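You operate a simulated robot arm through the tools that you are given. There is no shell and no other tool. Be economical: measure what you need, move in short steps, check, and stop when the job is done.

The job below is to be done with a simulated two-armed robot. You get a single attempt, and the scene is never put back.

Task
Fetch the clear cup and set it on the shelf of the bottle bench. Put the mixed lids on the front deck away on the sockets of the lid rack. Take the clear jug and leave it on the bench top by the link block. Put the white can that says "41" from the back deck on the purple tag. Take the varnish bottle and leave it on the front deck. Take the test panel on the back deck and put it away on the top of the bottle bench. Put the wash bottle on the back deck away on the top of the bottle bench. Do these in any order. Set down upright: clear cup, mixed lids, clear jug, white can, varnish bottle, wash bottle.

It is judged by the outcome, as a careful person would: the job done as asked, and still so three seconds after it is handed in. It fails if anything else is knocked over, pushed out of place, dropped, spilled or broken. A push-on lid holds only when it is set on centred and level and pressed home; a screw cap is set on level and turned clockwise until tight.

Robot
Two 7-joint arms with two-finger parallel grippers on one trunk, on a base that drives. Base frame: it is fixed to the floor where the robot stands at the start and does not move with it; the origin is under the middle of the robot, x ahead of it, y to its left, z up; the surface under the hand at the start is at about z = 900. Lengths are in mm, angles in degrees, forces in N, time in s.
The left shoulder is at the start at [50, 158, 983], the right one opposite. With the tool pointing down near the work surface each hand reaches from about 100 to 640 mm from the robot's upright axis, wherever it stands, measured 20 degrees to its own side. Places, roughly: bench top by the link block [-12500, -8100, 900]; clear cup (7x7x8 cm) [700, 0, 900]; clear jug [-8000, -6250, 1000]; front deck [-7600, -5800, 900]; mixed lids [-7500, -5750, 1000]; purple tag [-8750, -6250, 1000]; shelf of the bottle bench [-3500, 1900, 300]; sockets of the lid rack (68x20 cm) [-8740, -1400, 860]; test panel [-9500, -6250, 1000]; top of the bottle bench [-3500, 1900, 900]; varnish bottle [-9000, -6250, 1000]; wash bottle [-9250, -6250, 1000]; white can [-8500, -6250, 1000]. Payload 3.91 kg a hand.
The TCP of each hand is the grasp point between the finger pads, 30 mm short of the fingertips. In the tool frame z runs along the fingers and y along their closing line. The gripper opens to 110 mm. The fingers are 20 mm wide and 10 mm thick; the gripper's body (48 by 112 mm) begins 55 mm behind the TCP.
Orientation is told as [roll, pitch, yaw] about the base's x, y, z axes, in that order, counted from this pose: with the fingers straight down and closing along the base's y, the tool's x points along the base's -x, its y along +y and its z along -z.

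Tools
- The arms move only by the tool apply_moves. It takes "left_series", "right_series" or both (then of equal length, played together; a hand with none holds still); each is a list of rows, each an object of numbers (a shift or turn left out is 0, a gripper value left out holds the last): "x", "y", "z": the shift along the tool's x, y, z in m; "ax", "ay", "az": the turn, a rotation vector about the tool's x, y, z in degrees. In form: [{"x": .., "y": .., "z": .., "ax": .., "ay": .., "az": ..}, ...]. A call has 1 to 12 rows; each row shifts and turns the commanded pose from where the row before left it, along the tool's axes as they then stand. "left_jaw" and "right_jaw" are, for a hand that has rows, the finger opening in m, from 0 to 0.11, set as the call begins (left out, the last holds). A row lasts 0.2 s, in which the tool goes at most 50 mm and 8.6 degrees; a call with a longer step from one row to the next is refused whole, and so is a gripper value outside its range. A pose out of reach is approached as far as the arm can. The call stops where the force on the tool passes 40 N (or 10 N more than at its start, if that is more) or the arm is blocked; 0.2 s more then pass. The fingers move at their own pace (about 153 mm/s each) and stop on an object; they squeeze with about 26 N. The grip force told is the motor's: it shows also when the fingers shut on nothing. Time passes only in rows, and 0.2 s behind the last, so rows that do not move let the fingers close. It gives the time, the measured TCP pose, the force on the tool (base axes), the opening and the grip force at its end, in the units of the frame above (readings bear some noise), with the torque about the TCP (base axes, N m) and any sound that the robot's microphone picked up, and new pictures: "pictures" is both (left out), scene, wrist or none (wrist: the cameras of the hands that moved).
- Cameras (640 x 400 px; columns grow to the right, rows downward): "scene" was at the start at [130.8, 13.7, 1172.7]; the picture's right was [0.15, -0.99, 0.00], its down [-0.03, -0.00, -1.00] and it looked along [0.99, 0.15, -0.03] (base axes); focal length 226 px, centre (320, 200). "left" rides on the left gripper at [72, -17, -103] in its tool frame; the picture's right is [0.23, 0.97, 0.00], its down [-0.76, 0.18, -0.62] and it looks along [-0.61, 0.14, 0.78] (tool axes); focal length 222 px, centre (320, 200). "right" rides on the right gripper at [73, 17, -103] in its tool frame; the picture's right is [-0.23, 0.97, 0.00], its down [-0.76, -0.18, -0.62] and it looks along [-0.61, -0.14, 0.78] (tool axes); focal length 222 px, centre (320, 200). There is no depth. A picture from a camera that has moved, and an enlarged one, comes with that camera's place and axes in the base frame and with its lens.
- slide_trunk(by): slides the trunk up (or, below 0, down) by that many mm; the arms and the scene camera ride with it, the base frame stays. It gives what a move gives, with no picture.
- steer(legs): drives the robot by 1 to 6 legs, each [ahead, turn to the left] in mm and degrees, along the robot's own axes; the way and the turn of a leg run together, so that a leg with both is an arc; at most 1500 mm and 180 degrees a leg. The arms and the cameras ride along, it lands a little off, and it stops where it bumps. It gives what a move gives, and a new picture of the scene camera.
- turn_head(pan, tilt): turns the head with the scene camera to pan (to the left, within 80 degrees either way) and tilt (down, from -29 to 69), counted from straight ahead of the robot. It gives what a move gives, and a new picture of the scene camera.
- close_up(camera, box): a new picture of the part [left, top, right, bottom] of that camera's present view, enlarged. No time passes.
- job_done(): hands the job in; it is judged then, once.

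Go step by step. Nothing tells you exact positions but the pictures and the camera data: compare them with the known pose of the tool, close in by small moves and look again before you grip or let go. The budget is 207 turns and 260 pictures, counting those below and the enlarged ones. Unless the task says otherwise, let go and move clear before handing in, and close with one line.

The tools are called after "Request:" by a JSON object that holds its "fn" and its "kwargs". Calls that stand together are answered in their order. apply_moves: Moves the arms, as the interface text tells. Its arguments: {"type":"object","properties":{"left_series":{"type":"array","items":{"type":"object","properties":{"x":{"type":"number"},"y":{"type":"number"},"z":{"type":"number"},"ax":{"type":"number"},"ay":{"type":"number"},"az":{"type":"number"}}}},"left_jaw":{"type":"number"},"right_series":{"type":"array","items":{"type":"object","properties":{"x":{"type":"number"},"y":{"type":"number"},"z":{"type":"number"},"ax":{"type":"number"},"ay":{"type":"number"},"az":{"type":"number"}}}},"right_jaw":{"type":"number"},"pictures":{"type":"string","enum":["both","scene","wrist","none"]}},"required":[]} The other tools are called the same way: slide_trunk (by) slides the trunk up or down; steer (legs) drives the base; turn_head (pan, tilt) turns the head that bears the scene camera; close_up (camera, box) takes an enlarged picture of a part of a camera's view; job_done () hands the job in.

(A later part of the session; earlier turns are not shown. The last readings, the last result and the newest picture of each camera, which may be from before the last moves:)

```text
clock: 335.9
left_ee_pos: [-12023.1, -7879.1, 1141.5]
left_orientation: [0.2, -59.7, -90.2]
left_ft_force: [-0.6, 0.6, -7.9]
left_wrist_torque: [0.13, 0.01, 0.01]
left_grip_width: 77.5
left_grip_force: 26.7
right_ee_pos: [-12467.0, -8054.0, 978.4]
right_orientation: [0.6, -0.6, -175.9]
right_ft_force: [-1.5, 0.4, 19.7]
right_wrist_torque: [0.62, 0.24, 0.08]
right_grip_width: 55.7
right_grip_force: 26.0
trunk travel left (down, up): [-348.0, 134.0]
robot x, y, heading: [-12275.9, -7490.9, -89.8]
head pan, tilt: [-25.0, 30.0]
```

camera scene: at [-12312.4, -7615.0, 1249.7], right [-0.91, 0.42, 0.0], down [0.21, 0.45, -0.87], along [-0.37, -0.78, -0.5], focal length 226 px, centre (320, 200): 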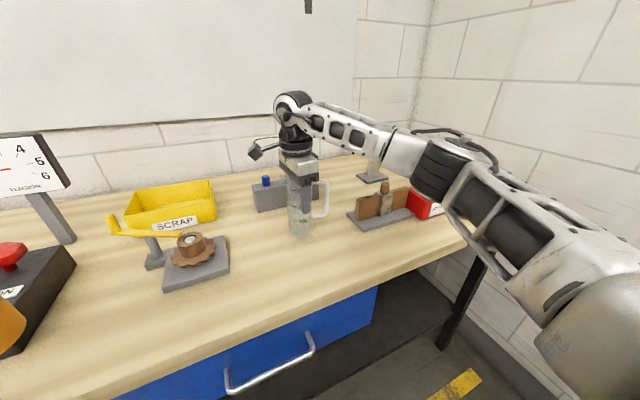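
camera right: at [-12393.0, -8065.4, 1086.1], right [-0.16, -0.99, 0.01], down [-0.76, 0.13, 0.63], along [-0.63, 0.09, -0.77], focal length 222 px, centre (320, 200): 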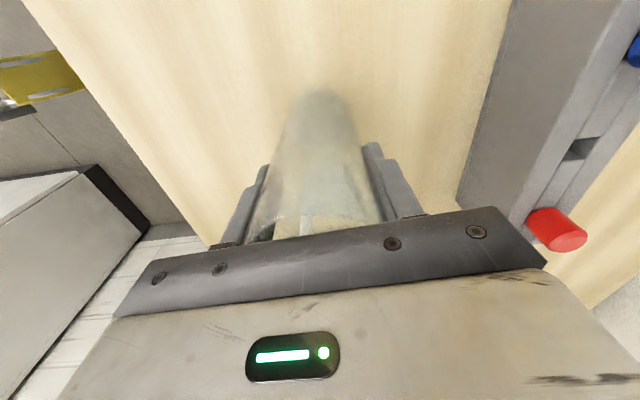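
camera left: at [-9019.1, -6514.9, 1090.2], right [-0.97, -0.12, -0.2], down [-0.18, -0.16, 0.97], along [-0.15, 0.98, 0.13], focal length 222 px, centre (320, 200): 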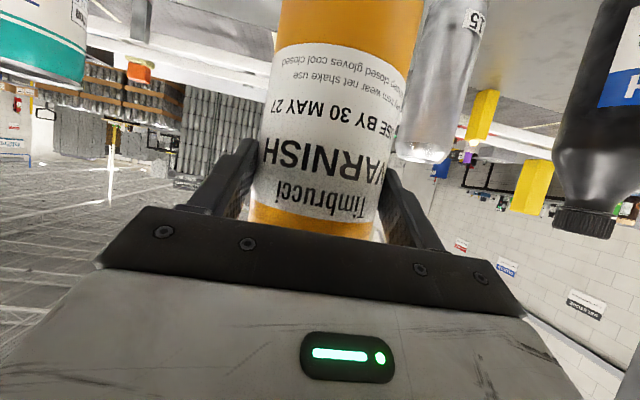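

Contact with the bench (its top is at about 880). I'll ease off, release and lift straight up.

Request:
{"fn": "apply_moves", "kwargs": {"right_series": [{"z": -0.001}, {}], "pictures": "none"}}

Request:
{"fn": "apply_moves", "kwargs": {"right_series": [{}, {}, {}], "right_jaw": 0.1, "pictures": "none"}}

Request:
{"fn": "apply_moves", "kwargs": {"right_series": [{"z": -0.01}, {"z": -0.03}, {"z": -0.04}, {"z": -0.04}, {"z": -0.03}], "pictures": "both"}}

```text
clock: 336.5
left_ee_pos: [-12023.7, -7879.4, 1140.3]
left_orientation: [0.2, -59.7, -90.3]
left_ft_force: [0.3, 0.4, -8.0]
left_wrist_torque: [0.11, 0.03, -0.01]
left_grip_width: 77.5
left_grip_force: 26.3
right_ee_pos: [-12465.8, -8054.2, 978.1]
right_orientation: [0.5, -0.8, -175.8]
right_ft_force: [-0.8, -1.8, 19.1]
right_wrist_torque: [0.3, 0.02, 0.0]
right_grip_width: 55.1
right_grip_force: 25.9
trunk travel left (down, up): [-348.0, 134.0]
robot x, y, heading: [-12271.6, -7490.7, -89.9]
head pan, tilt: [-25.0, 30.0]
```

```text
clock: 337.3
left_ee_pos: [-12024.6, -7879.9, 1140.3]
left_orientation: [0.2, -59.6, -90.2]
left_ft_force: [0.4, -0.4, -7.8]
left_wrist_torque: [0.14, 0.0, 0.03]
left_grip_width: 77.5
left_grip_force: 26.3
right_ee_pos: [-12466.5, -8055.1, 974.1]
right_orientation: [0.2, -0.8, -175.8]
right_ft_force: [1.5, 1.1, 4.9]
right_wrist_torque: [0.04, -0.05, 0.02]
right_grip_width: 100.0
right_grip_force: 0.1
trunk travel left (down, up): [-348.0, 134.0]
robot x, y, heading: [-12275.0, -7493.1, -90.1]
head pan, tilt: [-25.0, 30.0]
```

```text
clock: 338.5
left_ee_pos: [-12024.4, -7879.8, 1141.5]
left_orientation: [0.1, -59.6, -90.2]
left_ft_force: [1.2, 0.3, -9.2]
left_wrist_torque: [0.17, 0.03, 0.01]
left_grip_width: 77.4
left_grip_force: 25.9
right_ee_pos: [-12464.0, -8052.4, 1126.1]
right_orientation: [0.1, -0.8, -175.8]
right_ft_force: [0.1, 0.2, -1.3]
right_wrist_torque: [-0.02, 0.02, -0.04]
right_grip_width: 100.0
right_grip_force: 0.2
trunk travel left (down, up): [-348.0, 134.0]
robot x, y, heading: [-12275.3, -7492.4, -89.9]
head pan, tilt: [-25.0, 30.0]
camera scene: at [-12312.1, -7614.7, 1249.7], right [-0.91, 0.42, 0.0], down [0.21, 0.45, -0.87], along [-0.37, -0.78, -0.5], focal length 226 px, centre (320, 200)
camera right: at [-12390.9, -8063.6, 1229.5], right [-0.16, -0.99, 0.01], down [-0.76, 0.12, 0.63], along [-0.63, 0.09, -0.77], focal length 222 px, centre (320, 200)
```

scene: 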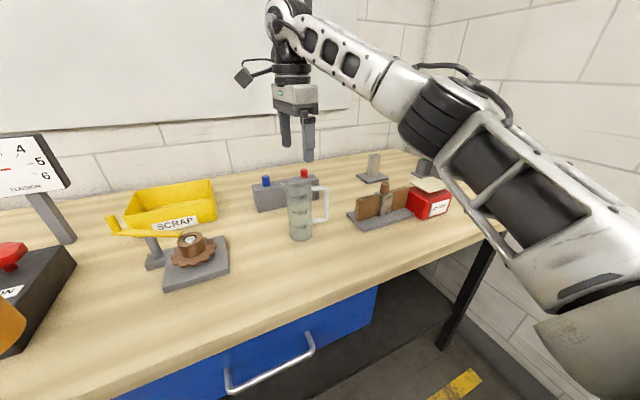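
right: 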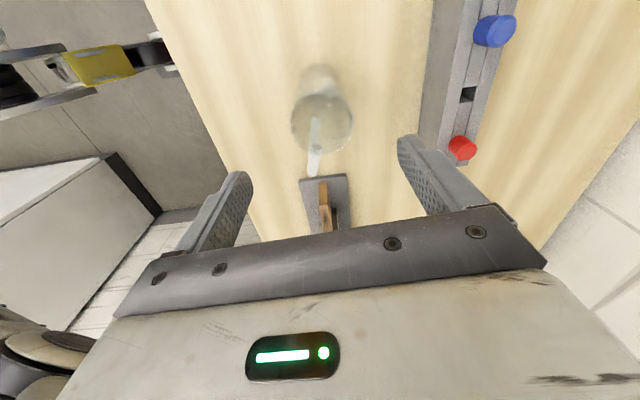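

The jug stands upright by the block. I'll back off, restore the right hand's orientation, and go round the west end of the deck bench to its north side.

Request:
{"fn": "steer", "kwargs": {"legs": [[-600, 0]]}}

Request:
{"fn": "apply_moves", "kwargs": {"right_series": [{"az": -8.5}, {"az": -8.5}, {"az": -8.5}, {"az": -8.5}, {"az": -8.5}, {"az": -8.5}, {"az": -8.5}, {"az": -8.5}, {"az": -8.5}, {"az": -8.5}], "right_jaw": 0.11, "pictures": "none"}}

Request:
{"fn": "steer", "kwargs": {"legs": [[0, 90], [500, 0], [0, 90]]}}

Request:
{"fn": "turn_head", "kwargs": {"pan": -20, "tilt": 15}}

```text
clock: 341.9
left_ee_pos: [-12024.1, -7280.9, 1140.8]
left_orientation: [0.2, -59.7, -90.4]
left_ft_force: [-0.9, 0.7, -9.5]
left_wrist_torque: [0.12, 0.0, 0.02]
left_grip_width: 77.8
left_grip_force: 25.6
right_ee_pos: [-12465.1, -7452.2, 1127.5]
right_orientation: [0.3, -0.7, -176.0]
right_ft_force: [-0.2, -0.1, -0.6]
right_wrist_torque: [0.02, 0.03, 0.0]
right_grip_width: 100.1
right_grip_force: 0.0
trunk travel left (down, up): [-348.0, 134.0]
robot x, y, heading: [-12276.9, -6891.7, -90.2]
head pan, tilt: [-25.0, 30.0]
camera scene: at [-12311.5, -7014.4, 1249.7], right [-0.91, 0.43, 0.0], down [0.21, 0.45, -0.87], along [-0.37, -0.78, -0.5], focal length 226 px, centre (320, 200)
```

scene: 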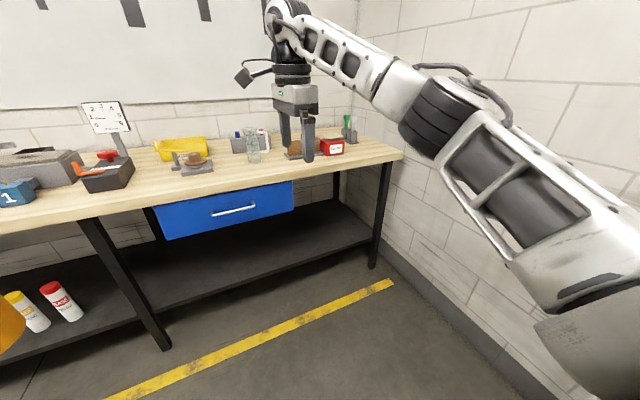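

```text
clock: 344.1
left_ee_pos: [-12025.2, -7281.4, 1140.6]
left_orientation: [0.2, -59.6, -90.3]
left_ft_force: [0.2, -0.2, -7.7]
left_wrist_torque: [0.17, 0.0, 0.0]
left_grip_width: 77.6
left_grip_force: 26.7
right_ee_pos: [-12463.8, -7453.0, 1125.1]
right_orientation: [-0.7, -0.4, -90.7]
right_ft_force: [0.6, -0.1, -0.2]
right_wrist_torque: [0.01, 0.01, 0.0]
right_grip_width: 110.2
right_grip_force: 0.1
trunk travel left (down, up): [-348.0, 134.0]
robot x, y, heading: [-12272.2, -6891.0, -90.1]
head pan, tilt: [-25.0, 30.0]
```

```text
clock: 354.6
left_ee_pos: [-12017.8, -6508.7, 1140.8]
left_orientation: [0.2, -59.5, 87.9]
left_ft_force: [0.3, -0.2, -8.4]
left_wrist_torque: [-0.16, 0.03, 0.0]
left_grip_width: 77.4
left_grip_force: 26.0
right_ee_pos: [-11572.8, -6347.9, 1124.8]
right_orientation: [-0.8, -0.2, 87.5]
right_ft_force: [-0.4, -0.2, -0.4]
right_wrist_torque: [0.04, 0.01, -0.04]
right_grip_width: 110.3
right_grip_force: 0.1
trunk travel left (down, up): [-348.0, 134.0]
robot x, y, heading: [-11781.8, -6903.3, 88.1]
head pan, tilt: [-25.0, 30.0]
camera scene: at [-11735.9, -6783.6, 1249.7], right [0.89, -0.45, 0.0], down [-0.22, -0.45, -0.87], along [0.39, 0.77, -0.5], focal length 226 px, centre (320, 200)
```

scene: 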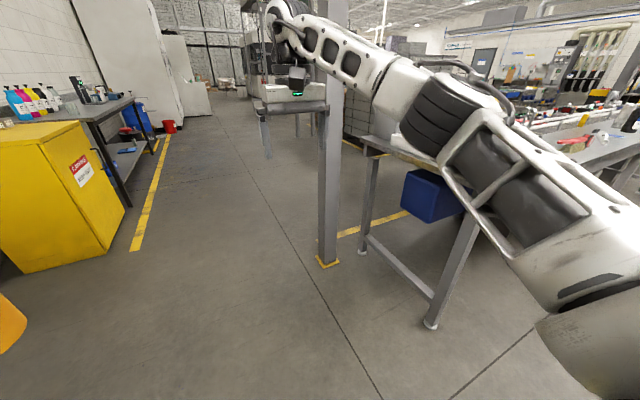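

```text
clock: 355.4
left_ee_pos: [-12018.5, -6509.2, 1140.5]
left_orientation: [0.2, -59.5, 87.9]
left_ft_force: [0.0, -0.2, -8.2]
left_wrist_torque: [-0.15, -0.04, 0.01]
left_grip_width: 77.3
left_grip_force: 25.8
right_ee_pos: [-11572.9, -6349.2, 1126.0]
right_orientation: [-0.8, -0.4, 87.5]
right_ft_force: [0.4, 0.1, 0.6]
right_wrist_torque: [-0.01, 0.02, 0.0]
right_grip_width: 110.1
right_grip_force: 0.0
trunk travel left (down, up): [-348.0, 134.0]
robot x, y, heading: [-11779.3, -6903.2, 88.1]
head pan, tilt: [-20.0, 15.0]
camera scene: at [-11741.9, -6777.5, 1273.8], right [0.93, -0.37, 0.0], down [-0.1, -0.24, -0.97], along [0.36, 0.9, -0.26], focal length 226 px, centre (320, 200)
```

scene: 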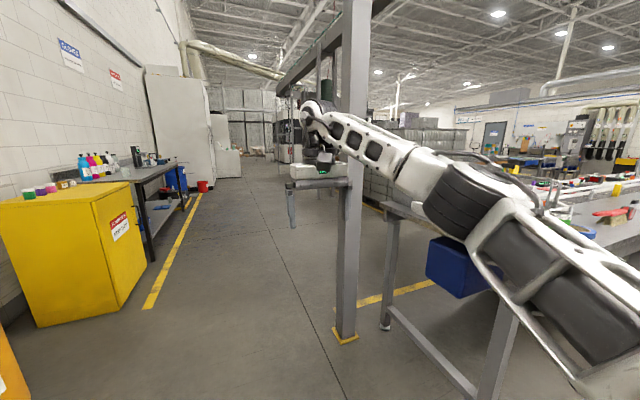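

The way north past the column is clear. I'll drive up, turn east along the north side, and stop in front of the front deck.

Request:
{"fn": "steer", "kwargs": {"legs": [[1500, 0], [650, 0], [0, -88], [1500, 0], [1500, 0], [770, 0]]}}

Request:
{"fn": "steer", "kwargs": {"legs": [[0, -90]]}}

Request:
{"fn": "turn_head", "kwargs": {"pan": 12, "tilt": 28}}

```text
clock: 387.5
left_ee_pos: [-7554.2, -4528.3, 1140.8]
left_orientation: [0.1, -59.4, -0.5]
left_ft_force: [0.5, 1.1, -8.4]
left_wrist_torque: [-0.04, 0.13, -0.01]
left_grip_width: 77.4
left_grip_force: 26.5
right_ee_pos: [-7384.1, -4970.5, 1126.7]
right_orientation: [-0.8, -0.2, -1.0]
right_ft_force: [0.4, 0.7, 0.4]
right_wrist_torque: [0.01, 0.03, 0.01]
right_grip_width: 109.9
right_grip_force: 0.0
trunk travel left (down, up): [-348.0, 134.0]
robot x, y, heading: [-7942.0, -4777.2, -0.5]
head pan, tilt: [-20.0, 15.0]
camera scene: at [-7815.0, -4811.0, 1273.8], right [-0.35, -0.94, 0.0], down [-0.24, 0.09, -0.97], along [0.91, -0.33, -0.26], focal length 226 px, centre (320, 200)
```

scene: 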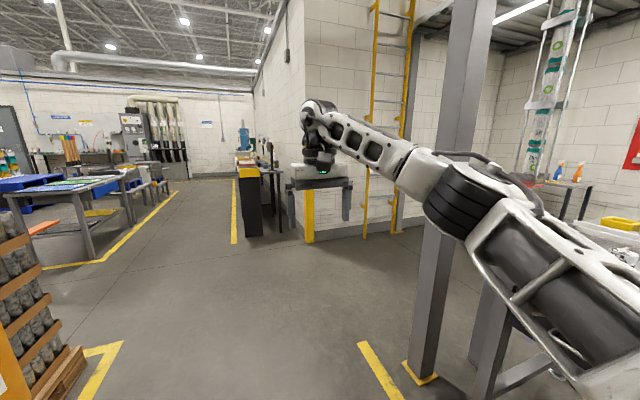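

```text
clock: 391.7
left_ee_pos: [-7695.1, -5167.8, 1140.1]
left_orientation: [0.4, -59.5, -90.5]
left_ft_force: [0.0, 0.5, -8.0]
left_wrist_torque: [0.17, -0.03, 0.0]
left_grip_width: 77.2
left_grip_force: 26.0
right_ee_pos: [-8136.8, -5338.6, 1125.2]
right_orientation: [-0.8, -0.3, -91.1]
right_ft_force: [0.4, 0.7, 0.7]
right_wrist_torque: [-0.01, 0.0, 0.01]
right_grip_width: 110.0
right_grip_force: 0.2
trunk travel left (down, up): [-348.0, 134.0]
robot x, y, heading: [-7943.6, -4776.1, -90.1]
head pan, tilt: [-20.0, 15.0]
camera scene: at [-7975.6, -4907.0, 1273.9], right [-0.94, 0.35, 0.0], down [0.09, 0.24, -0.97], along [-0.33, -0.91, -0.26], focal length 226 px, centre (320, 200)
```

scene: 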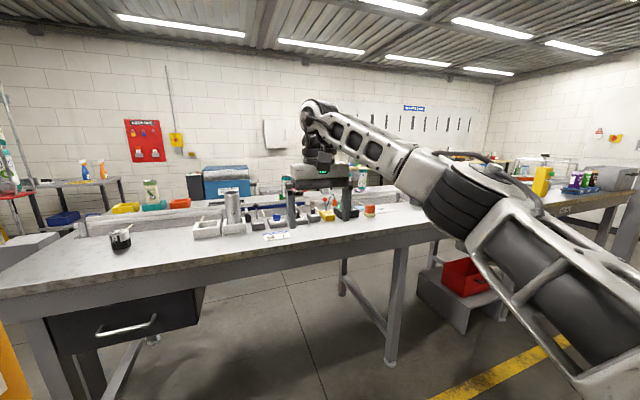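

```text
clock: 392.6
left_ee_pos: [-7694.2, -5168.4, 1139.7]
left_orientation: [0.4, -59.4, -90.4]
left_ft_force: [0.4, 1.2, -8.7]
left_wrist_torque: [0.19, 0.0, 0.01]
left_grip_width: 77.7
left_grip_force: 26.2
right_ee_pos: [-8135.8, -5339.3, 1126.0]
right_orientation: [-0.8, -0.2, -90.9]
right_ft_force: [-0.3, 0.1, 0.3]
right_wrist_torque: [-0.01, 0.02, -0.02]
right_grip_width: 109.9
right_grip_force: 0.1
trunk travel left (down, up): [-348.0, 134.0]
robot x, y, heading: [-7944.8, -4778.6, -90.0]
head pan, tilt: [12.0, 28.0]
camera scene: at [-7924.7, -4908.6, 1252.9], right [-0.98, -0.2, 0.0], down [-0.1, 0.46, -0.88], along [0.18, -0.86, -0.47], focal length 226 px, centre (320, 200)
```

scene: 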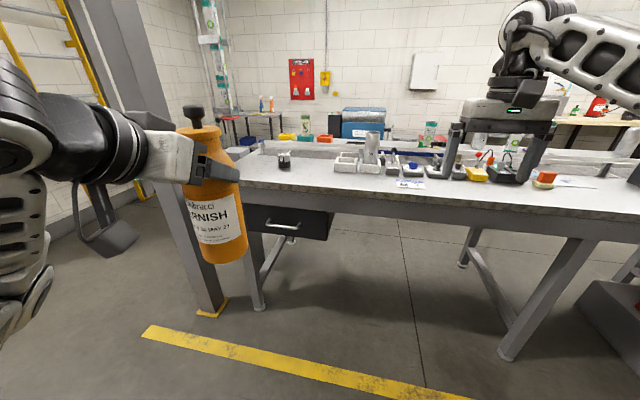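

I'll pull the right hand back so it stays clear of the deck items, then drive up to set the varnish bottle at about (−7692, −5730).

Request:
{"fn": "apply_moves", "kwargs": {"right_series": [{"x": 0.04, "z": -0.01}, {"x": 0.045, "z": -0.01}, {"x": 0.045, "z": -0.01}, {"x": 0.045, "z": -0.01}, {"x": 0.045, "z": -0.01}, {"x": 0.03, "z": -0.01}], "pictures": "none"}}

Request:
{"fn": "steer", "kwargs": {"legs": [[550, 0]]}}

Request:
{"fn": "turn_head", "kwargs": {"pan": 25, "tilt": 38}}

```text
clock: 394.1
left_ee_pos: [-7693.6, -5167.6, 1140.6]
left_orientation: [0.3, -59.5, -90.5]
left_ft_force: [0.1, 0.0, -8.2]
left_wrist_torque: [0.15, 0.0, -0.03]
left_grip_width: 77.2
left_grip_force: 25.8
right_ee_pos: [-8130.5, -5088.5, 1184.7]
right_orientation: [-0.8, -0.3, -91.1]
right_ft_force: [0.0, 0.3, -0.6]
right_wrist_torque: [0.02, -0.03, 0.03]
right_grip_width: 110.0
right_grip_force: 0.0
trunk travel left (down, up): [-348.0, 134.0]
robot x, y, heading: [-7944.9, -4777.8, -90.0]
head pan, tilt: [12.0, 28.0]
```

```text
clock: 397.2
left_ee_pos: [-7697.6, -5722.4, 1139.6]
left_orientation: [0.3, -59.5, -90.6]
left_ft_force: [1.0, -0.4, -7.7]
left_wrist_torque: [0.18, 0.01, 0.02]
left_grip_width: 77.3
left_grip_force: 26.0
right_ee_pos: [-8132.7, -5644.8, 1184.0]
right_orientation: [-0.7, -0.4, -91.0]
right_ft_force: [-0.3, 0.6, 0.9]
right_wrist_torque: [-0.03, -0.02, -0.04]
right_grip_width: 109.8
right_grip_force: 0.0
trunk travel left (down, up): [-348.0, 134.0]
robot x, y, heading: [-7951.3, -5333.4, -90.2]
head pan, tilt: [12.0, 28.0]
camera scene: at [-7927.4, -5463.6, 1252.8], right [-0.98, -0.2, 0.0], down [-0.1, 0.46, -0.88], along [0.18, -0.86, -0.47], focal length 226 px, centre (320, 200)
```

scene: 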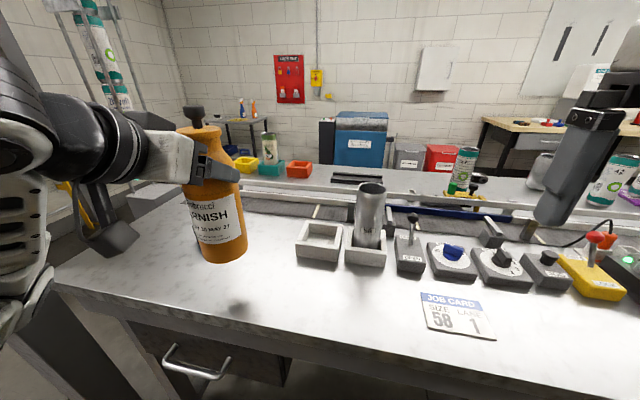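

```text
clock: 398.0
left_ee_pos: [-7698.3, -5722.7, 1141.1]
left_orientation: [0.3, -59.4, -90.6]
left_ft_force: [0.3, -0.1, -8.0]
left_wrist_torque: [0.14, -0.01, 0.01]
left_grip_width: 77.7
left_grip_force: 25.9
right_ee_pos: [-8133.7, -5643.7, 1184.4]
right_orientation: [-0.8, -0.3, -91.1]
right_ft_force: [-0.4, -0.3, 0.3]
right_wrist_torque: [0.03, 0.01, 0.01]
right_grip_width: 109.9
right_grip_force: 0.0
trunk travel left (down, up): [-348.0, 134.0]
robot x, y, heading: [-7944.0, -5331.8, -90.4]
head pan, tilt: [25.0, 38.0]
camera scene: at [-7909.9, -5452.4, 1237.3], right [-0.91, -0.42, 0.0], down [-0.26, 0.56, -0.79], along [0.33, -0.72, -0.62], focal length 226 px, centre (320, 200)
```

scene: 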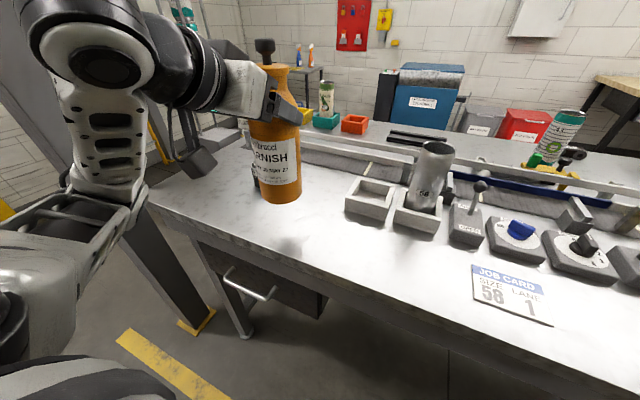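

The bottle is over a clear patch of the front deck. I'll lower it.

Request:
{"fn": "apply_moves", "kwargs": {"left_series": [{"x": 0.007, "z": 0.004, "ay": -0.5}, {"x": 0.0141, "z": 0.0081}, {"x": 0.016, "z": 0.0092}, {"x": 0.016, "z": 0.0092}, {"x": 0.016, "z": 0.0092}, {"x": 0.016, "z": 0.0092}, {"x": 0.0141, "z": 0.0081}, {"x": 0.0087, "z": 0.005}, {"x": 0.0043, "z": 0.0025}], "pictures": "scene"}}

```text
clock: 400.0
left_ee_pos: [-7690.5, -5763.4, 1031.3]
left_orientation: [0.4, -60.3, -90.7]
left_ft_force: [-1.3, 2.2, 19.2]
left_wrist_torque: [-0.39, 0.6, 0.02]
left_grip_width: 77.8
left_grip_force: 26.2
left hand out of reach, approached as far as the arm can: row 1, 2, 3, 4, 5, 6, 7
right_ee_pos: [-8134.2, -5642.8, 1185.4]
right_orientation: [-0.7, -0.5, -91.1]
right_ft_force: [0.3, -0.1, 0.0]
right_wrist_torque: [0.01, 0.04, 0.03]
right_grip_width: 109.8
right_grip_force: 0.1
trunk travel left (down, up): [-348.0, 134.0]
robot x, y, heading: [-7945.4, -5333.3, -90.1]
head pan, tilt: [25.0, 38.0]
camera scene: at [-7910.9, -5450.3, 1237.7], right [-0.91, -0.42, 0.0], down [-0.26, 0.56, -0.79], along [0.33, -0.72, -0.61], focal length 226 px, centre (320, 200)
```

scene: 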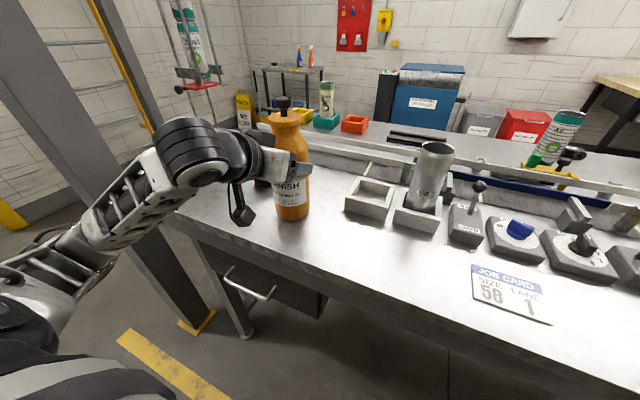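

There's contact earlier than I expected. I'll zoom in to check whether the bottle is sitting on the deck.

Request:
{"fn": "close_up", "kwargs": {"camera": "scene", "box": [210, 90, 370, 240]}}

Request:
{"fn": "close_up", "kwargs": {"camera": "left", "box": [0, 0, 640, 400]}}

```text
2.67 times, centred on (290, 165) of scene
camera zoom: at [-7910.9, -5450.3, 1237.7], right [-0.91, -0.42, 0.0], down [-0.26, 0.56, -0.79], along [0.33, -0.72, -0.61], focal length 602 px, centre (400, 293)
```

zoom: 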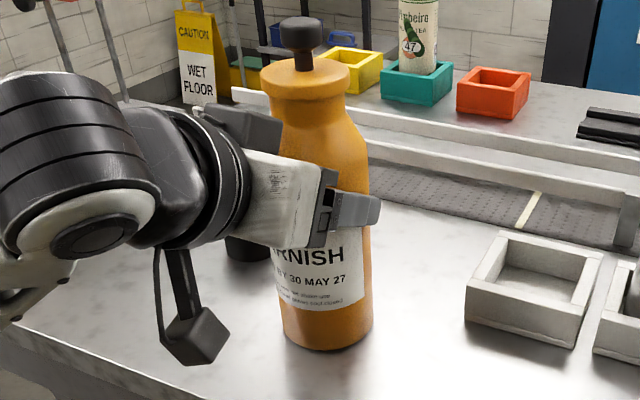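

```text
1.00 times, centred on (320, 200) of left (not enlarged: the box is as wide or as high as the picture)
camera zoom: at [-7706.2, -5639.2, 1021.2], right [0.98, 0.11, -0.19], down [0.18, 0.16, 0.97], along [0.14, -0.98, 0.14], focal length 222 px, centre (320, 200)
```

zoom: 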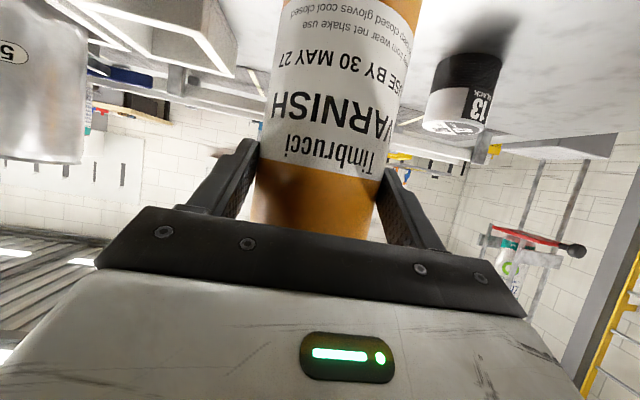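

The bottle is upright and on the deck (it had slid a little lower in the grip). I'll ease off and release, then pull straight back.

Request:
{"fn": "apply_moves", "kwargs": {"left_series": [{"x": -0.001, "z": -0.0006}, {}], "pictures": "none"}}

```text
clock: 400.6
left_ee_pos: [-7691.7, -5764.0, 1032.0]
left_orientation: [0.4, -60.0, -90.8]
left_ft_force: [-1.4, 0.3, 13.1]
left_wrist_torque: [-0.77, 0.6, -0.01]
left_grip_width: 77.3
left_grip_force: 25.8
right_ee_pos: [-8134.2, -5642.5, 1185.5]
right_orientation: [-0.7, -0.5, -91.0]
right_ft_force: [-0.8, 0.4, 0.3]
right_wrist_torque: [0.01, 0.02, -0.01]
right_grip_width: 110.1
right_grip_force: 0.2
trunk travel left (down, up): [-348.0, 134.0]
robot x, y, heading: [-7945.0, -5328.6, -90.4]
head pan, tilt: [25.0, 38.0]
```

Request:
{"fn": "apply_moves", "kwargs": {"left_series": [{}, {}, {}], "left_jaw": 0.11, "pictures": "wrist"}}

Request:
{"fn": "steer", "kwargs": {"legs": [[-200, 0]]}}

```text
clock: 401.4
left_ee_pos: [-7689.7, -5766.2, 1031.5]
left_orientation: [0.4, -59.9, -90.8]
left_ft_force: [-0.3, 0.4, 0.5]
left_wrist_torque: [-0.01, 0.0, 0.03]
left_grip_width: 110.1
left_grip_force: 0.1
right_ee_pos: [-8132.6, -5643.7, 1183.8]
right_orientation: [-0.7, -0.4, -91.1]
right_ft_force: [0.9, 0.0, 0.0]
right_wrist_torque: [-0.02, 0.0, 0.0]
right_grip_width: 109.9
right_grip_force: 0.1
trunk travel left (down, up): [-348.0, 134.0]
robot x, y, heading: [-7947.0, -5331.8, -90.1]
head pan, tilt: [25.0, 38.0]
camera left: at [-7705.7, -5640.0, 1021.1], right [0.98, 0.11, -0.19], down [0.18, 0.16, 0.97], along [0.14, -0.98, 0.13], focal length 222 px, centre (320, 200)
```

left: 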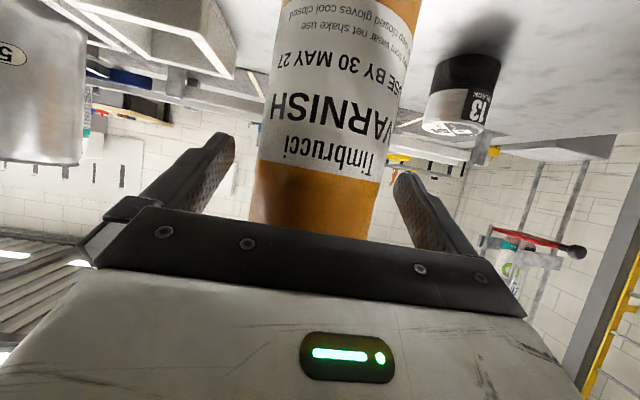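

```text
clock: 403.0
left_ee_pos: [-7688.5, -5565.6, 1031.2]
left_orientation: [0.3, -60.1, -90.7]
left_ft_force: [-0.2, -0.1, -0.1]
left_wrist_torque: [0.03, -0.01, 0.01]
left_grip_width: 109.9
left_grip_force: 0.0
right_ee_pos: [-8133.2, -5443.3, 1183.9]
right_orientation: [-0.7, -0.4, -91.1]
right_ft_force: [0.1, -0.8, 0.0]
right_wrist_torque: [-0.01, -0.03, 0.0]
right_grip_width: 109.8
right_grip_force: 0.0
trunk travel left (down, up): [-348.0, 134.0]
robot x, y, heading: [-7943.3, -5133.1, -90.2]
head pan, tilt: [25.0, 38.0]
camera scene: at [-7909.1, -5251.9, 1237.5], right [-0.91, -0.42, 0.0], down [-0.26, 0.56, -0.79], along [0.33, -0.72, -0.62], focal length 226 px, centre (320, 200)
```

scene: 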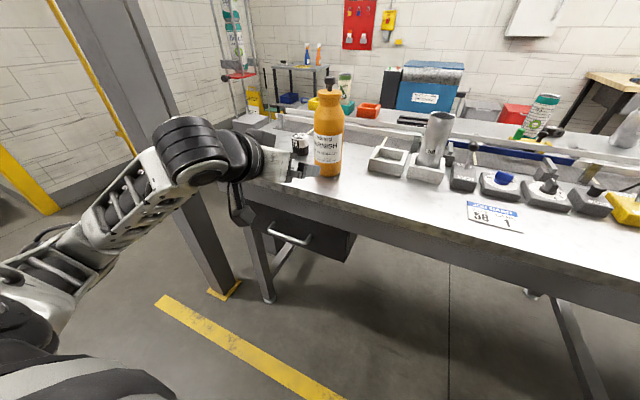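

The varnish bottle stands on the front deck. Now the lids at about (−7557, −5853): I'll set the left hand vertical again and move the robot east.

Request:
{"fn": "apply_moves", "kwargs": {"left_series": [{"x": -0.0325, "z": -0.0188}, {"x": -0.0325, "z": -0.0188}, {"x": -0.0325, "z": -0.0188}, {"x": -0.0325, "z": -0.0188}, {"ay": 7.5}, {"ay": 7.5}, {"ay": 7.5}, {"ay": 7.5}, {"ay": 7.5}, {"ay": 7.5}, {"ay": 7.5}, {"ay": 7.5}], "pictures": "none"}}

Request:
{"fn": "steer", "kwargs": {"legs": [[-100, 0], [0, 90], [240, 0], [0, -90]]}}

Request:
{"fn": "close_up", "kwargs": {"camera": "scene", "box": [160, 80, 480, 280]}}

```text
clock: 405.6
left_ee_pos: [-7689.9, -5565.8, 1182.6]
left_orientation: [0.0, 0.1, -90.3]
left_ft_force: [-0.7, 0.4, 0.8]
left_wrist_torque: [0.02, 0.0, -0.01]
left_grip_width: 109.9
left_grip_force: 0.2
right_ee_pos: [-8132.6, -5444.6, 1185.3]
right_orientation: [-0.7, -0.5, -91.2]
right_ft_force: [0.1, 0.6, -0.8]
right_wrist_torque: [-0.02, 0.0, -0.01]
right_grip_width: 110.0
right_grip_force: 0.0
trunk travel left (down, up): [-348.0, 134.0]
robot x, y, heading: [-7947.6, -5133.8, -90.4]
head pan, tilt: [25.0, 38.0]
```

```text
clock: 415.8
left_ee_pos: [-7448.1, -5463.8, 1183.1]
left_orientation: [0.2, 0.0, -90.0]
left_ft_force: [1.0, -0.7, -0.1]
left_wrist_torque: [-0.05, 0.01, 0.0]
left_grip_width: 109.9
left_grip_force: 0.2
right_ee_pos: [-7891.9, -5346.1, 1184.4]
right_orientation: [-0.8, -0.4, -90.7]
right_ft_force: [-0.6, 1.0, -0.3]
right_wrist_torque: [0.01, -0.04, 0.0]
right_grip_width: 110.0
right_grip_force: 0.0
trunk travel left (down, up): [-348.0, 134.0]
robot x, y, heading: [-7704.4, -5033.5, -89.9]
head pan, tilt: [25.0, 38.0]
camera scene: at [-7669.1, -5152.1, 1237.4], right [-0.91, -0.42, 0.0], down [-0.26, 0.56, -0.79], along [0.33, -0.71, -0.62], focal length 226 px, centre (320, 200)
```

scene: 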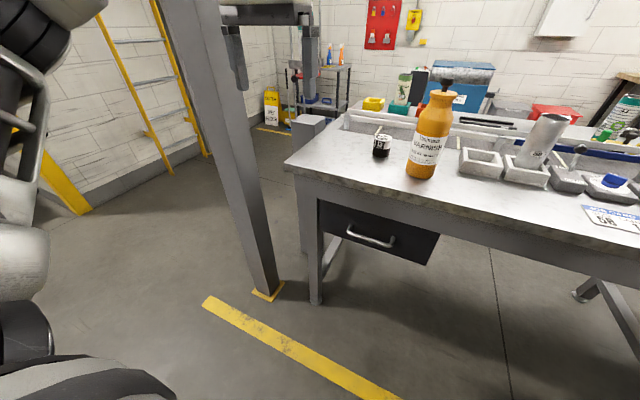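

```text
2.00 times, centred on (320, 180) of scene
camera zoom: at [-7669.1, -5152.1, 1237.4], right [-0.91, -0.42, 0.0], down [-0.26, 0.56, -0.79], along [0.33, -0.71, -0.62], focal length 451 px, centre (320, 240)
```

zoom: 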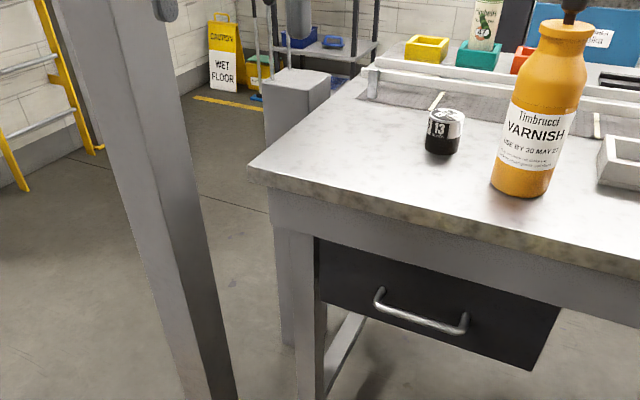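

I'll bring the left hand inward to x≈−7560 and drive forward.

Request:
{"fn": "apply_moves", "kwargs": {"left_series": [{"y": -0.038}, {"y": -0.038}, {"y": -0.036}], "pictures": "none"}}

Request:
{"fn": "steer", "kwargs": {"legs": [[290, 0]]}}

Request:
{"fn": "apply_moves", "kwargs": {"left_series": [{"x": -0.03, "z": 0.01}, {"x": -0.035, "z": 0.02}, {"x": -0.035, "z": 0.03}, {"z": 0.02}], "left_jaw": 0.11, "pictures": "both"}}

```text
clock: 416.6
left_ee_pos: [-7561.8, -5463.8, 1180.8]
left_orientation: [0.2, 0.0, -90.0]
left_ft_force: [-0.3, 0.0, 0.5]
left_wrist_torque: [0.01, 0.03, 0.0]
left_grip_width: 110.0
left_grip_force: 0.1
right_ee_pos: [-7892.8, -5344.1, 1184.3]
right_orientation: [-0.7, -0.3, -90.7]
right_ft_force: [-0.1, 0.2, -0.5]
right_wrist_torque: [-0.01, -0.04, 0.01]
right_grip_width: 110.1
right_grip_force: 0.0
trunk travel left (down, up): [-348.0, 134.0]
robot x, y, heading: [-7709.2, -5032.9, -89.9]
head pan, tilt: [25.0, 38.0]
```

```text
clock: 418.6
left_ee_pos: [-7559.1, -5752.6, 1181.4]
left_orientation: [0.3, 0.1, -89.8]
left_ft_force: [-0.2, 0.4, 0.1]
left_wrist_torque: [-0.01, -0.01, 0.0]
left_grip_width: 110.1
left_grip_force: 0.1
right_ee_pos: [-7891.1, -5635.4, 1184.3]
right_orientation: [-0.7, -0.3, -90.8]
right_ft_force: [0.6, 0.0, -0.3]
right_wrist_torque: [0.01, 0.01, 0.0]
right_grip_width: 109.9
right_grip_force: 0.0
trunk travel left (down, up): [-348.0, 134.0]
robot x, y, heading: [-7704.1, -5325.1, -89.7]
head pan, tilt: [25.0, 38.0]
camera scene: at [-7668.4, -5441.2, 1237.3], right [-0.91, -0.42, 0.0], down [-0.26, 0.56, -0.79], along [0.33, -0.71, -0.62], focal length 226 px, centre (320, 200)
```

scene: 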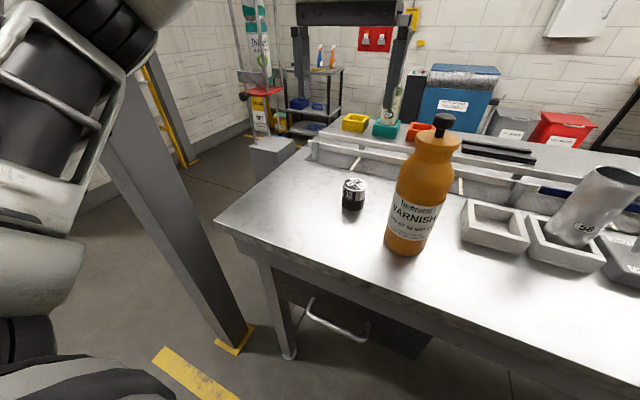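

```text
clock: 419.6
left_ee_pos: [-7560.4, -5852.2, 1101.9]
left_orientation: [0.1, -0.1, -89.9]
left_ft_force: [0.5, 0.8, 0.6]
left_wrist_torque: [-0.02, 0.02, 0.02]
left_grip_width: 110.0
left_grip_force: 0.0
right_ee_pos: [-7891.0, -5634.2, 1184.9]
right_orientation: [-0.7, -0.4, -90.7]
right_ft_force: [-1.2, -0.4, -0.8]
right_wrist_torque: [0.05, 0.01, -0.02]
right_grip_width: 110.1
right_grip_force: 0.1
trunk travel left (down, up): [-348.0, 134.0]
robot x, y, heading: [-7710.7, -5321.5, -90.0]
head pan, tilt: [25.0, 38.0]
camera scene: at [-7668.2, -5440.7, 1237.4], right [-0.91, -0.42, 0.0], down [-0.26, 0.56, -0.79], along [0.33, -0.71, -0.62], focal length 226 px, centre (320, 200)
camera left: at [-7575.9, -5780.7, 1205.7], right [0.97, 0.23, 0.0], down [0.18, -0.76, 0.62], along [0.14, -0.61, -0.78], focal length 222 px, centre (320, 200)
```

scene: 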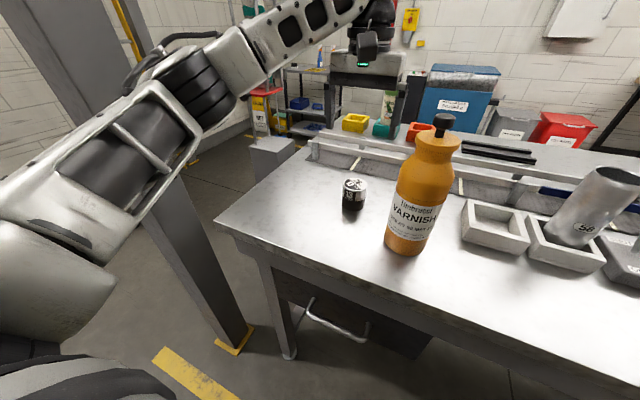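
left: 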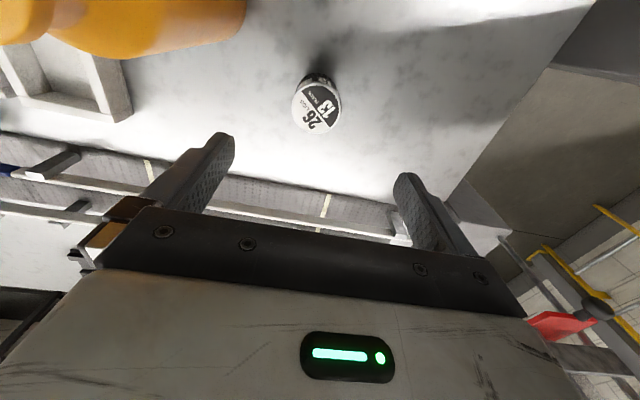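

Lid stack centre is (−7565, −5855) and about 50 high. I'll descend around it and grip.

Request:
{"fn": "apply_moves", "kwargs": {"left_series": [{"x": -0.003, "y": -0.005, "z": 0.03}, {"z": 0.04}, {"z": 0.04}, {"z": 0.03}, {"z": 0.015}], "pictures": "wrist"}}

```text
clock: 420.8
left_ee_pos: [-7564.0, -5854.6, 946.7]
left_orientation: [0.1, -0.1, -89.9]
left_ft_force: [-0.1, 0.0, 0.0]
left_wrist_torque: [-0.01, -0.01, 0.01]
left_grip_width: 109.9
left_grip_force: 0.0
right_ee_pos: [-7890.1, -5634.8, 1183.6]
right_orientation: [-0.7, -0.4, -90.7]
right_ft_force: [-0.2, 0.8, 0.3]
right_wrist_torque: [0.03, 0.0, 0.02]
right_grip_width: 109.9
right_grip_force: 0.1
trunk travel left (down, up): [-348.0, 134.0]
robot x, y, heading: [-7704.4, -5323.2, -90.0]
head pan, tilt: [25.0, 38.0]
camera left: at [-7580.4, -5783.7, 1050.6], right [0.97, 0.23, 0.0], down [0.18, -0.76, 0.62], along [0.14, -0.61, -0.78], focal length 222 px, centre (320, 200)
```

left: 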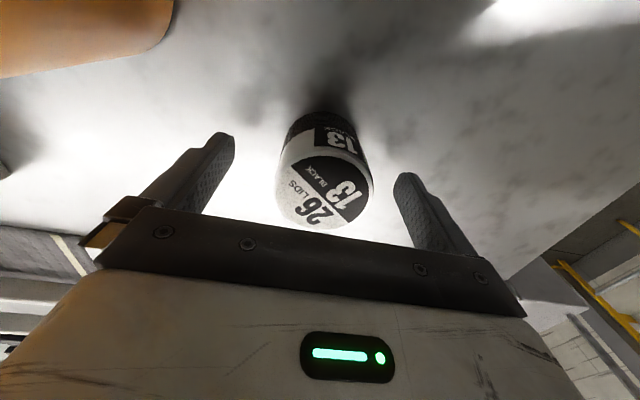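

Request:
{"fn": "apply_moves", "kwargs": {"left_series": [{"y": 0.002, "z": 0.009}], "pictures": "none"}}

Request:
{"fn": "apply_moves", "kwargs": {"left_series": [{}, {}, {}, {}], "left_jaw": 0.0, "pictures": "none"}}

Request:
{"fn": "apply_moves", "kwargs": {"left_series": [{"z": -0.003}, {"z": -0.006}, {"z": -0.01}, {"z": -0.015}, {"z": -0.02}, {"z": -0.02}, {"z": -0.02}, {"z": -0.02}, {"z": -0.02}, {"z": -0.02}, {"z": -0.015}, {"z": -0.008}], "pictures": "wrist"}}

```text
clock: 421.2
left_ee_pos: [-7562.4, -5856.3, 937.7]
left_orientation: [0.1, 0.1, -90.1]
left_ft_force: [0.2, 0.2, -0.1]
left_wrist_torque: [0.02, 0.0, 0.04]
left_grip_width: 110.0
left_grip_force: 0.1
right_ee_pos: [-7889.5, -5634.2, 1184.2]
right_orientation: [-0.7, -0.4, -90.7]
right_ft_force: [-0.3, 0.5, -1.5]
right_wrist_torque: [0.0, 0.02, 0.01]
right_grip_width: 110.0
right_grip_force: 0.1
trunk travel left (down, up): [-348.0, 134.0]
robot x, y, heading: [-7706.3, -5321.9, -89.8]
head pan, tilt: [25.0, 38.0]
```

```text
clock: 422.2
left_ee_pos: [-7562.6, -5856.5, 936.9]
left_orientation: [0.3, 0.0, -89.9]
left_ft_force: [0.1, 0.4, 0.4]
left_wrist_torque: [-0.02, 0.03, -0.01]
left_grip_width: 52.0
left_grip_force: 25.5
right_ee_pos: [-7889.9, -5633.9, 1184.8]
right_orientation: [-0.7, -0.3, -90.8]
right_ft_force: [-0.7, -0.2, 0.1]
right_wrist_torque: [0.01, -0.02, -0.01]
right_grip_width: 109.8
right_grip_force: 0.0
trunk travel left (down, up): [-348.0, 134.0]
robot x, y, heading: [-7708.1, -5322.8, -89.8]
head pan, tilt: [25.0, 38.0]
```

```text
clock: 424.8
left_ee_pos: [-7562.1, -5855.6, 1113.6]
left_orientation: [0.0, 0.0, -89.9]
left_ft_force: [0.2, 0.2, 0.4]
left_wrist_torque: [0.0, 0.0, 0.02]
left_grip_width: 52.1
left_grip_force: 26.1
right_ee_pos: [-7890.2, -5634.8, 1183.7]
right_orientation: [-0.7, -0.4, -90.7]
right_ft_force: [0.0, 0.5, 0.3]
right_wrist_torque: [0.03, -0.01, -0.02]
right_grip_width: 110.2
right_grip_force: 0.0
trunk travel left (down, up): [-348.0, 134.0]
robot x, y, heading: [-7707.8, -5321.3, -90.1]
head pan, tilt: [25.0, 38.0]
camera left: at [-7579.0, -5783.3, 1218.4], right [0.97, 0.23, 0.0], down [0.18, -0.76, 0.62], along [0.14, -0.61, -0.78], focal length 222 px, centre (320, 200)
```

left: 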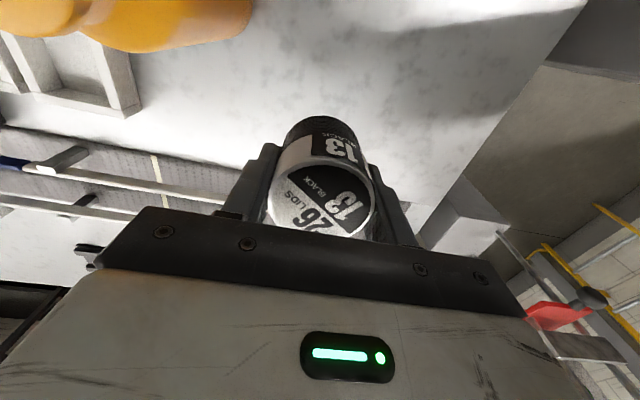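

The lids are held. I'll back away, turn west and look north toward the lid rack.

Request:
{"fn": "steer", "kwargs": {"legs": [[-580, 0], [0, -90], [1000, 0]]}}

Request:
{"fn": "turn_head", "kwargs": {"pan": -70, "tilt": 8}}

```text
clock: 436.7
left_ee_pos: [-9241.1, -4871.2, 1113.8]
left_orientation: [0.2, -0.1, 179.3]
left_ft_force: [-0.9, -0.6, -1.0]
left_wrist_torque: [0.01, -0.01, -0.02]
left_grip_width: 52.0
left_grip_force: 26.1
right_ee_pos: [-9016.1, -4545.3, 1184.8]
right_orientation: [-0.7, -0.5, 178.7]
right_ft_force: [-0.3, 0.2, 0.8]
right_wrist_torque: [-0.01, 0.01, -0.01]
right_grip_width: 109.9
right_grip_force: 0.0
trunk travel left (down, up): [-348.0, 134.0]
robot x, y, heading: [-8707.4, -4735.3, 179.3]
head pan, tilt: [25.0, 38.0]
camera scene: at [-8823.6, -4768.9, 1237.4], right [-0.41, 0.91, 0.0], down [0.56, 0.25, -0.79], along [-0.72, -0.33, -0.62], focal length 226 px, centre (320, 200)
```

scene: 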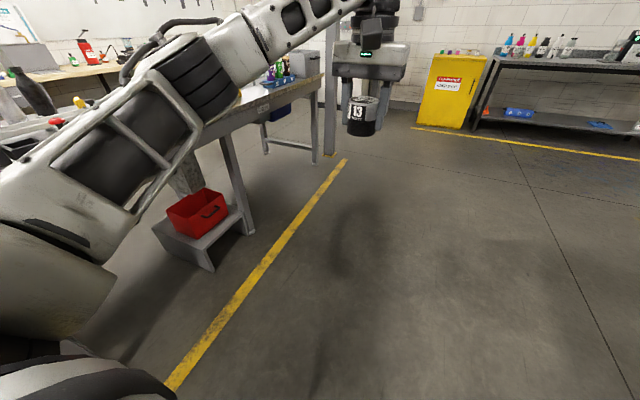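

```text
clock: 438.4
left_ee_pos: [-9240.3, -4871.3, 1115.1]
left_orientation: [0.2, -0.1, 179.3]
left_ft_force: [0.8, 0.7, 0.0]
left_wrist_torque: [0.02, -0.04, -0.01]
left_grip_width: 52.1
left_grip_force: 26.1
right_ee_pos: [-9014.7, -4545.1, 1184.6]
right_orientation: [-0.7, -0.5, 178.6]
right_ft_force: [0.6, -0.2, 0.9]
right_wrist_torque: [-0.02, 0.01, 0.0]
right_grip_width: 110.0
right_grip_force: 0.0
trunk travel left (down, up): [-348.0, 134.0]
robot x, y, heading: [-8706.6, -4732.5, 179.3]
head pan, tilt: [-70.0, 8.0]
camera scene: at [-8775.6, -4646.0, 1285.3], right [0.94, 0.33, 0.0], down [0.05, -0.13, -0.99], along [-0.33, 0.93, -0.14], focal length 226 px, centre (320, 200)
```

scene: 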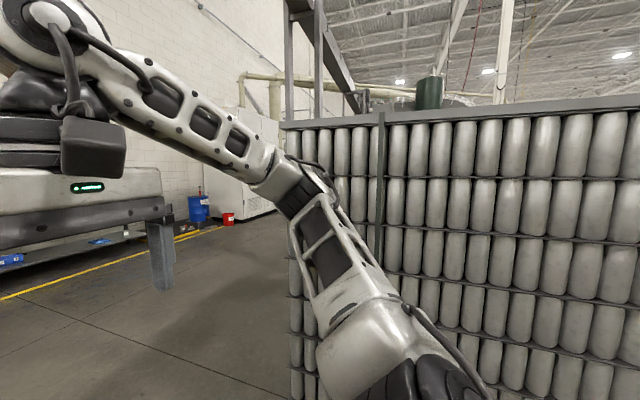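

A tall cylinder rack blocks north until x≈−9140. I'll go further west, then turn north and look.

Request:
{"fn": "steer", "kwargs": {"legs": [[1200, 0], [0, -89]]}}

Request:
{"fn": "turn_head", "kwargs": {"pan": -10, "tilt": 12}}

```text
clock: 448.3
left_ee_pos: [-10057.7, -4189.5, 1115.2]
left_orientation: [0.1, 0.0, 90.4]
left_ft_force: [-0.2, 0.3, -0.2]
left_wrist_torque: [0.03, 0.03, 0.0]
left_grip_width: 52.0
left_grip_force: 26.0
right_ee_pos: [-9727.5, -4407.9, 1184.4]
right_orientation: [-0.6, -0.4, 89.7]
right_ft_force: [-0.3, 0.3, 0.4]
right_wrist_torque: [-0.01, 0.0, 0.04]
right_grip_width: 109.9
right_grip_force: 0.0
trunk travel left (down, up): [-348.0, 134.0]
robot x, y, heading: [-9909.5, -4722.4, 90.7]
head pan, tilt: [-70.0, 8.0]
camera scene: at [-9822.2, -4648.8, 1285.3], right [0.35, -0.94, 0.0], down [-0.13, -0.05, -0.99], along [0.93, 0.35, -0.14], focal length 226 px, centre (320, 200)
```

scene: 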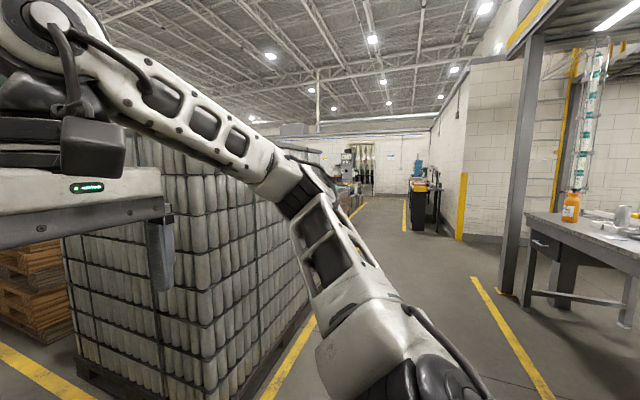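

```text
clock: 449.6
left_ee_pos: [-10056.9, -4189.5, 1114.1]
left_orientation: [0.2, 0.1, 90.5]
left_ft_force: [-0.3, 0.1, 0.1]
left_wrist_torque: [0.02, -0.04, 0.04]
left_grip_width: 52.1
left_grip_force: 26.1
right_ee_pos: [-9728.1, -4407.4, 1184.9]
right_orientation: [-0.7, -0.3, 89.7]
right_ft_force: [-0.4, 0.1, 0.7]
right_wrist_torque: [0.01, 0.0, 0.0]
right_grip_width: 110.2
right_grip_force: 0.1
trunk travel left (down, up): [-348.0, 134.0]
robot x, y, heading: [-9911.2, -4718.5, 90.1]
head pan, tilt: [-10.0, 12.0]
camera scene: at [-9893.6, -4589.2, 1278.8], right [0.99, -0.17, 0.0], down [-0.03, -0.2, -0.98], along [0.16, 0.96, -0.21], focal length 226 px, centre (320, 200)
```

scene: 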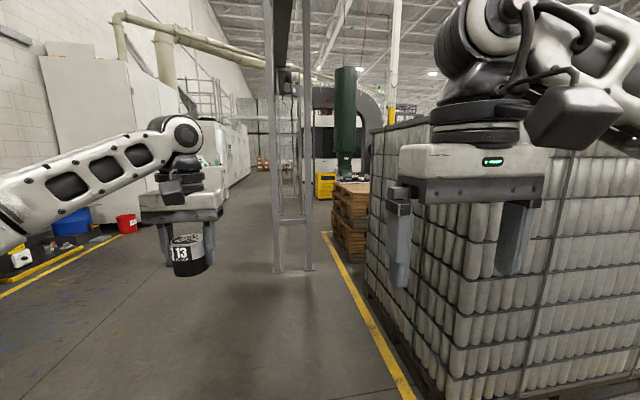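

A gantry frame stands at about (−9800, −2250), so I'll pass it on the west side. Then I'll look for the rack from the northwest.

Request:
{"fn": "steer", "kwargs": {"legs": [[0, 35], [1300, 0], [0, -35], [1500, 0], [1400, 0], [0, -75]]}}

Request:
{"fn": "turn_head", "kwargs": {"pan": -10, "tilt": 12}}

```text
clock: 476.4
left_ee_pos: [-10222.9, -456.0, 1114.8]
left_orientation: [0.2, 0.0, 15.6]
left_ft_force: [0.4, -0.1, -1.1]
left_wrist_torque: [-0.04, 0.01, 0.02]
left_grip_width: 52.1
left_grip_force: 26.2
right_ee_pos: [-10346.7, -832.8, 1184.4]
right_orientation: [-0.7, -0.5, 15.0]
right_ft_force: [0.6, 1.0, 0.3]
right_wrist_torque: [0.01, 0.04, 0.02]
right_grip_width: 110.0
right_grip_force: 0.1
trunk travel left (down, up): [-348.0, 134.0]
robot x, y, heading: [-10695.6, -741.3, 15.7]
head pan, tilt: [-10.0, 12.0]
camera scene: at [-10564.6, -718.8, 1278.8], right [0.1, -0.99, 0.0], down [-0.21, -0.02, -0.98], along [0.97, 0.1, -0.21], focal length 226 px, centre (320, 200)
```

scene: 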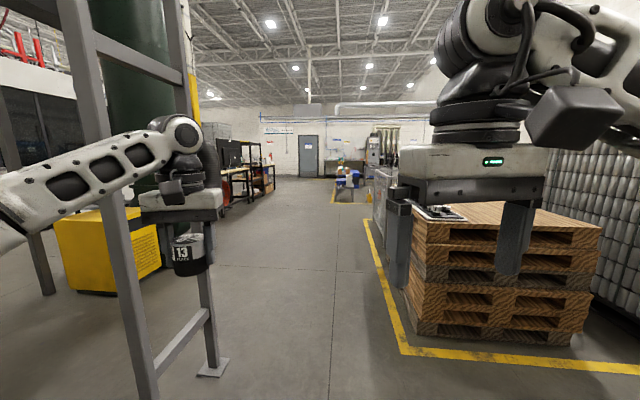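

```text
clock: 477.0
left_ee_pos: [-10223.2, -455.8, 1114.6]
left_orientation: [0.1, 0.0, 15.7]
left_ft_force: [0.1, 0.1, -1.2]
left_wrist_torque: [0.02, -0.02, -0.01]
left_grip_width: 52.0
left_grip_force: 25.6
right_ee_pos: [-10346.4, -831.4, 1184.1]
right_orientation: [-0.7, -0.4, 15.0]
right_ft_force: [-0.3, -0.2, 0.8]
right_wrist_torque: [-0.02, -0.02, 0.0]
right_grip_width: 109.9
right_grip_force: 0.1
trunk travel left (down, up): [-348.0, 134.0]
robot x, y, heading: [-10699.7, -740.3, 15.8]
head pan, tilt: [-10.0, 12.0]
camera scene: at [-10564.6, -718.6, 1278.8], right [0.1, -0.99, 0.0], down [-0.21, -0.02, -0.98], along [0.97, 0.1, -0.21], focal length 226 px, centre (320, 200)
```

scene: 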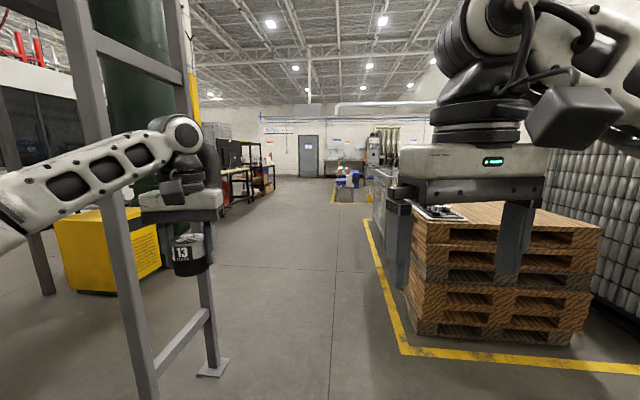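

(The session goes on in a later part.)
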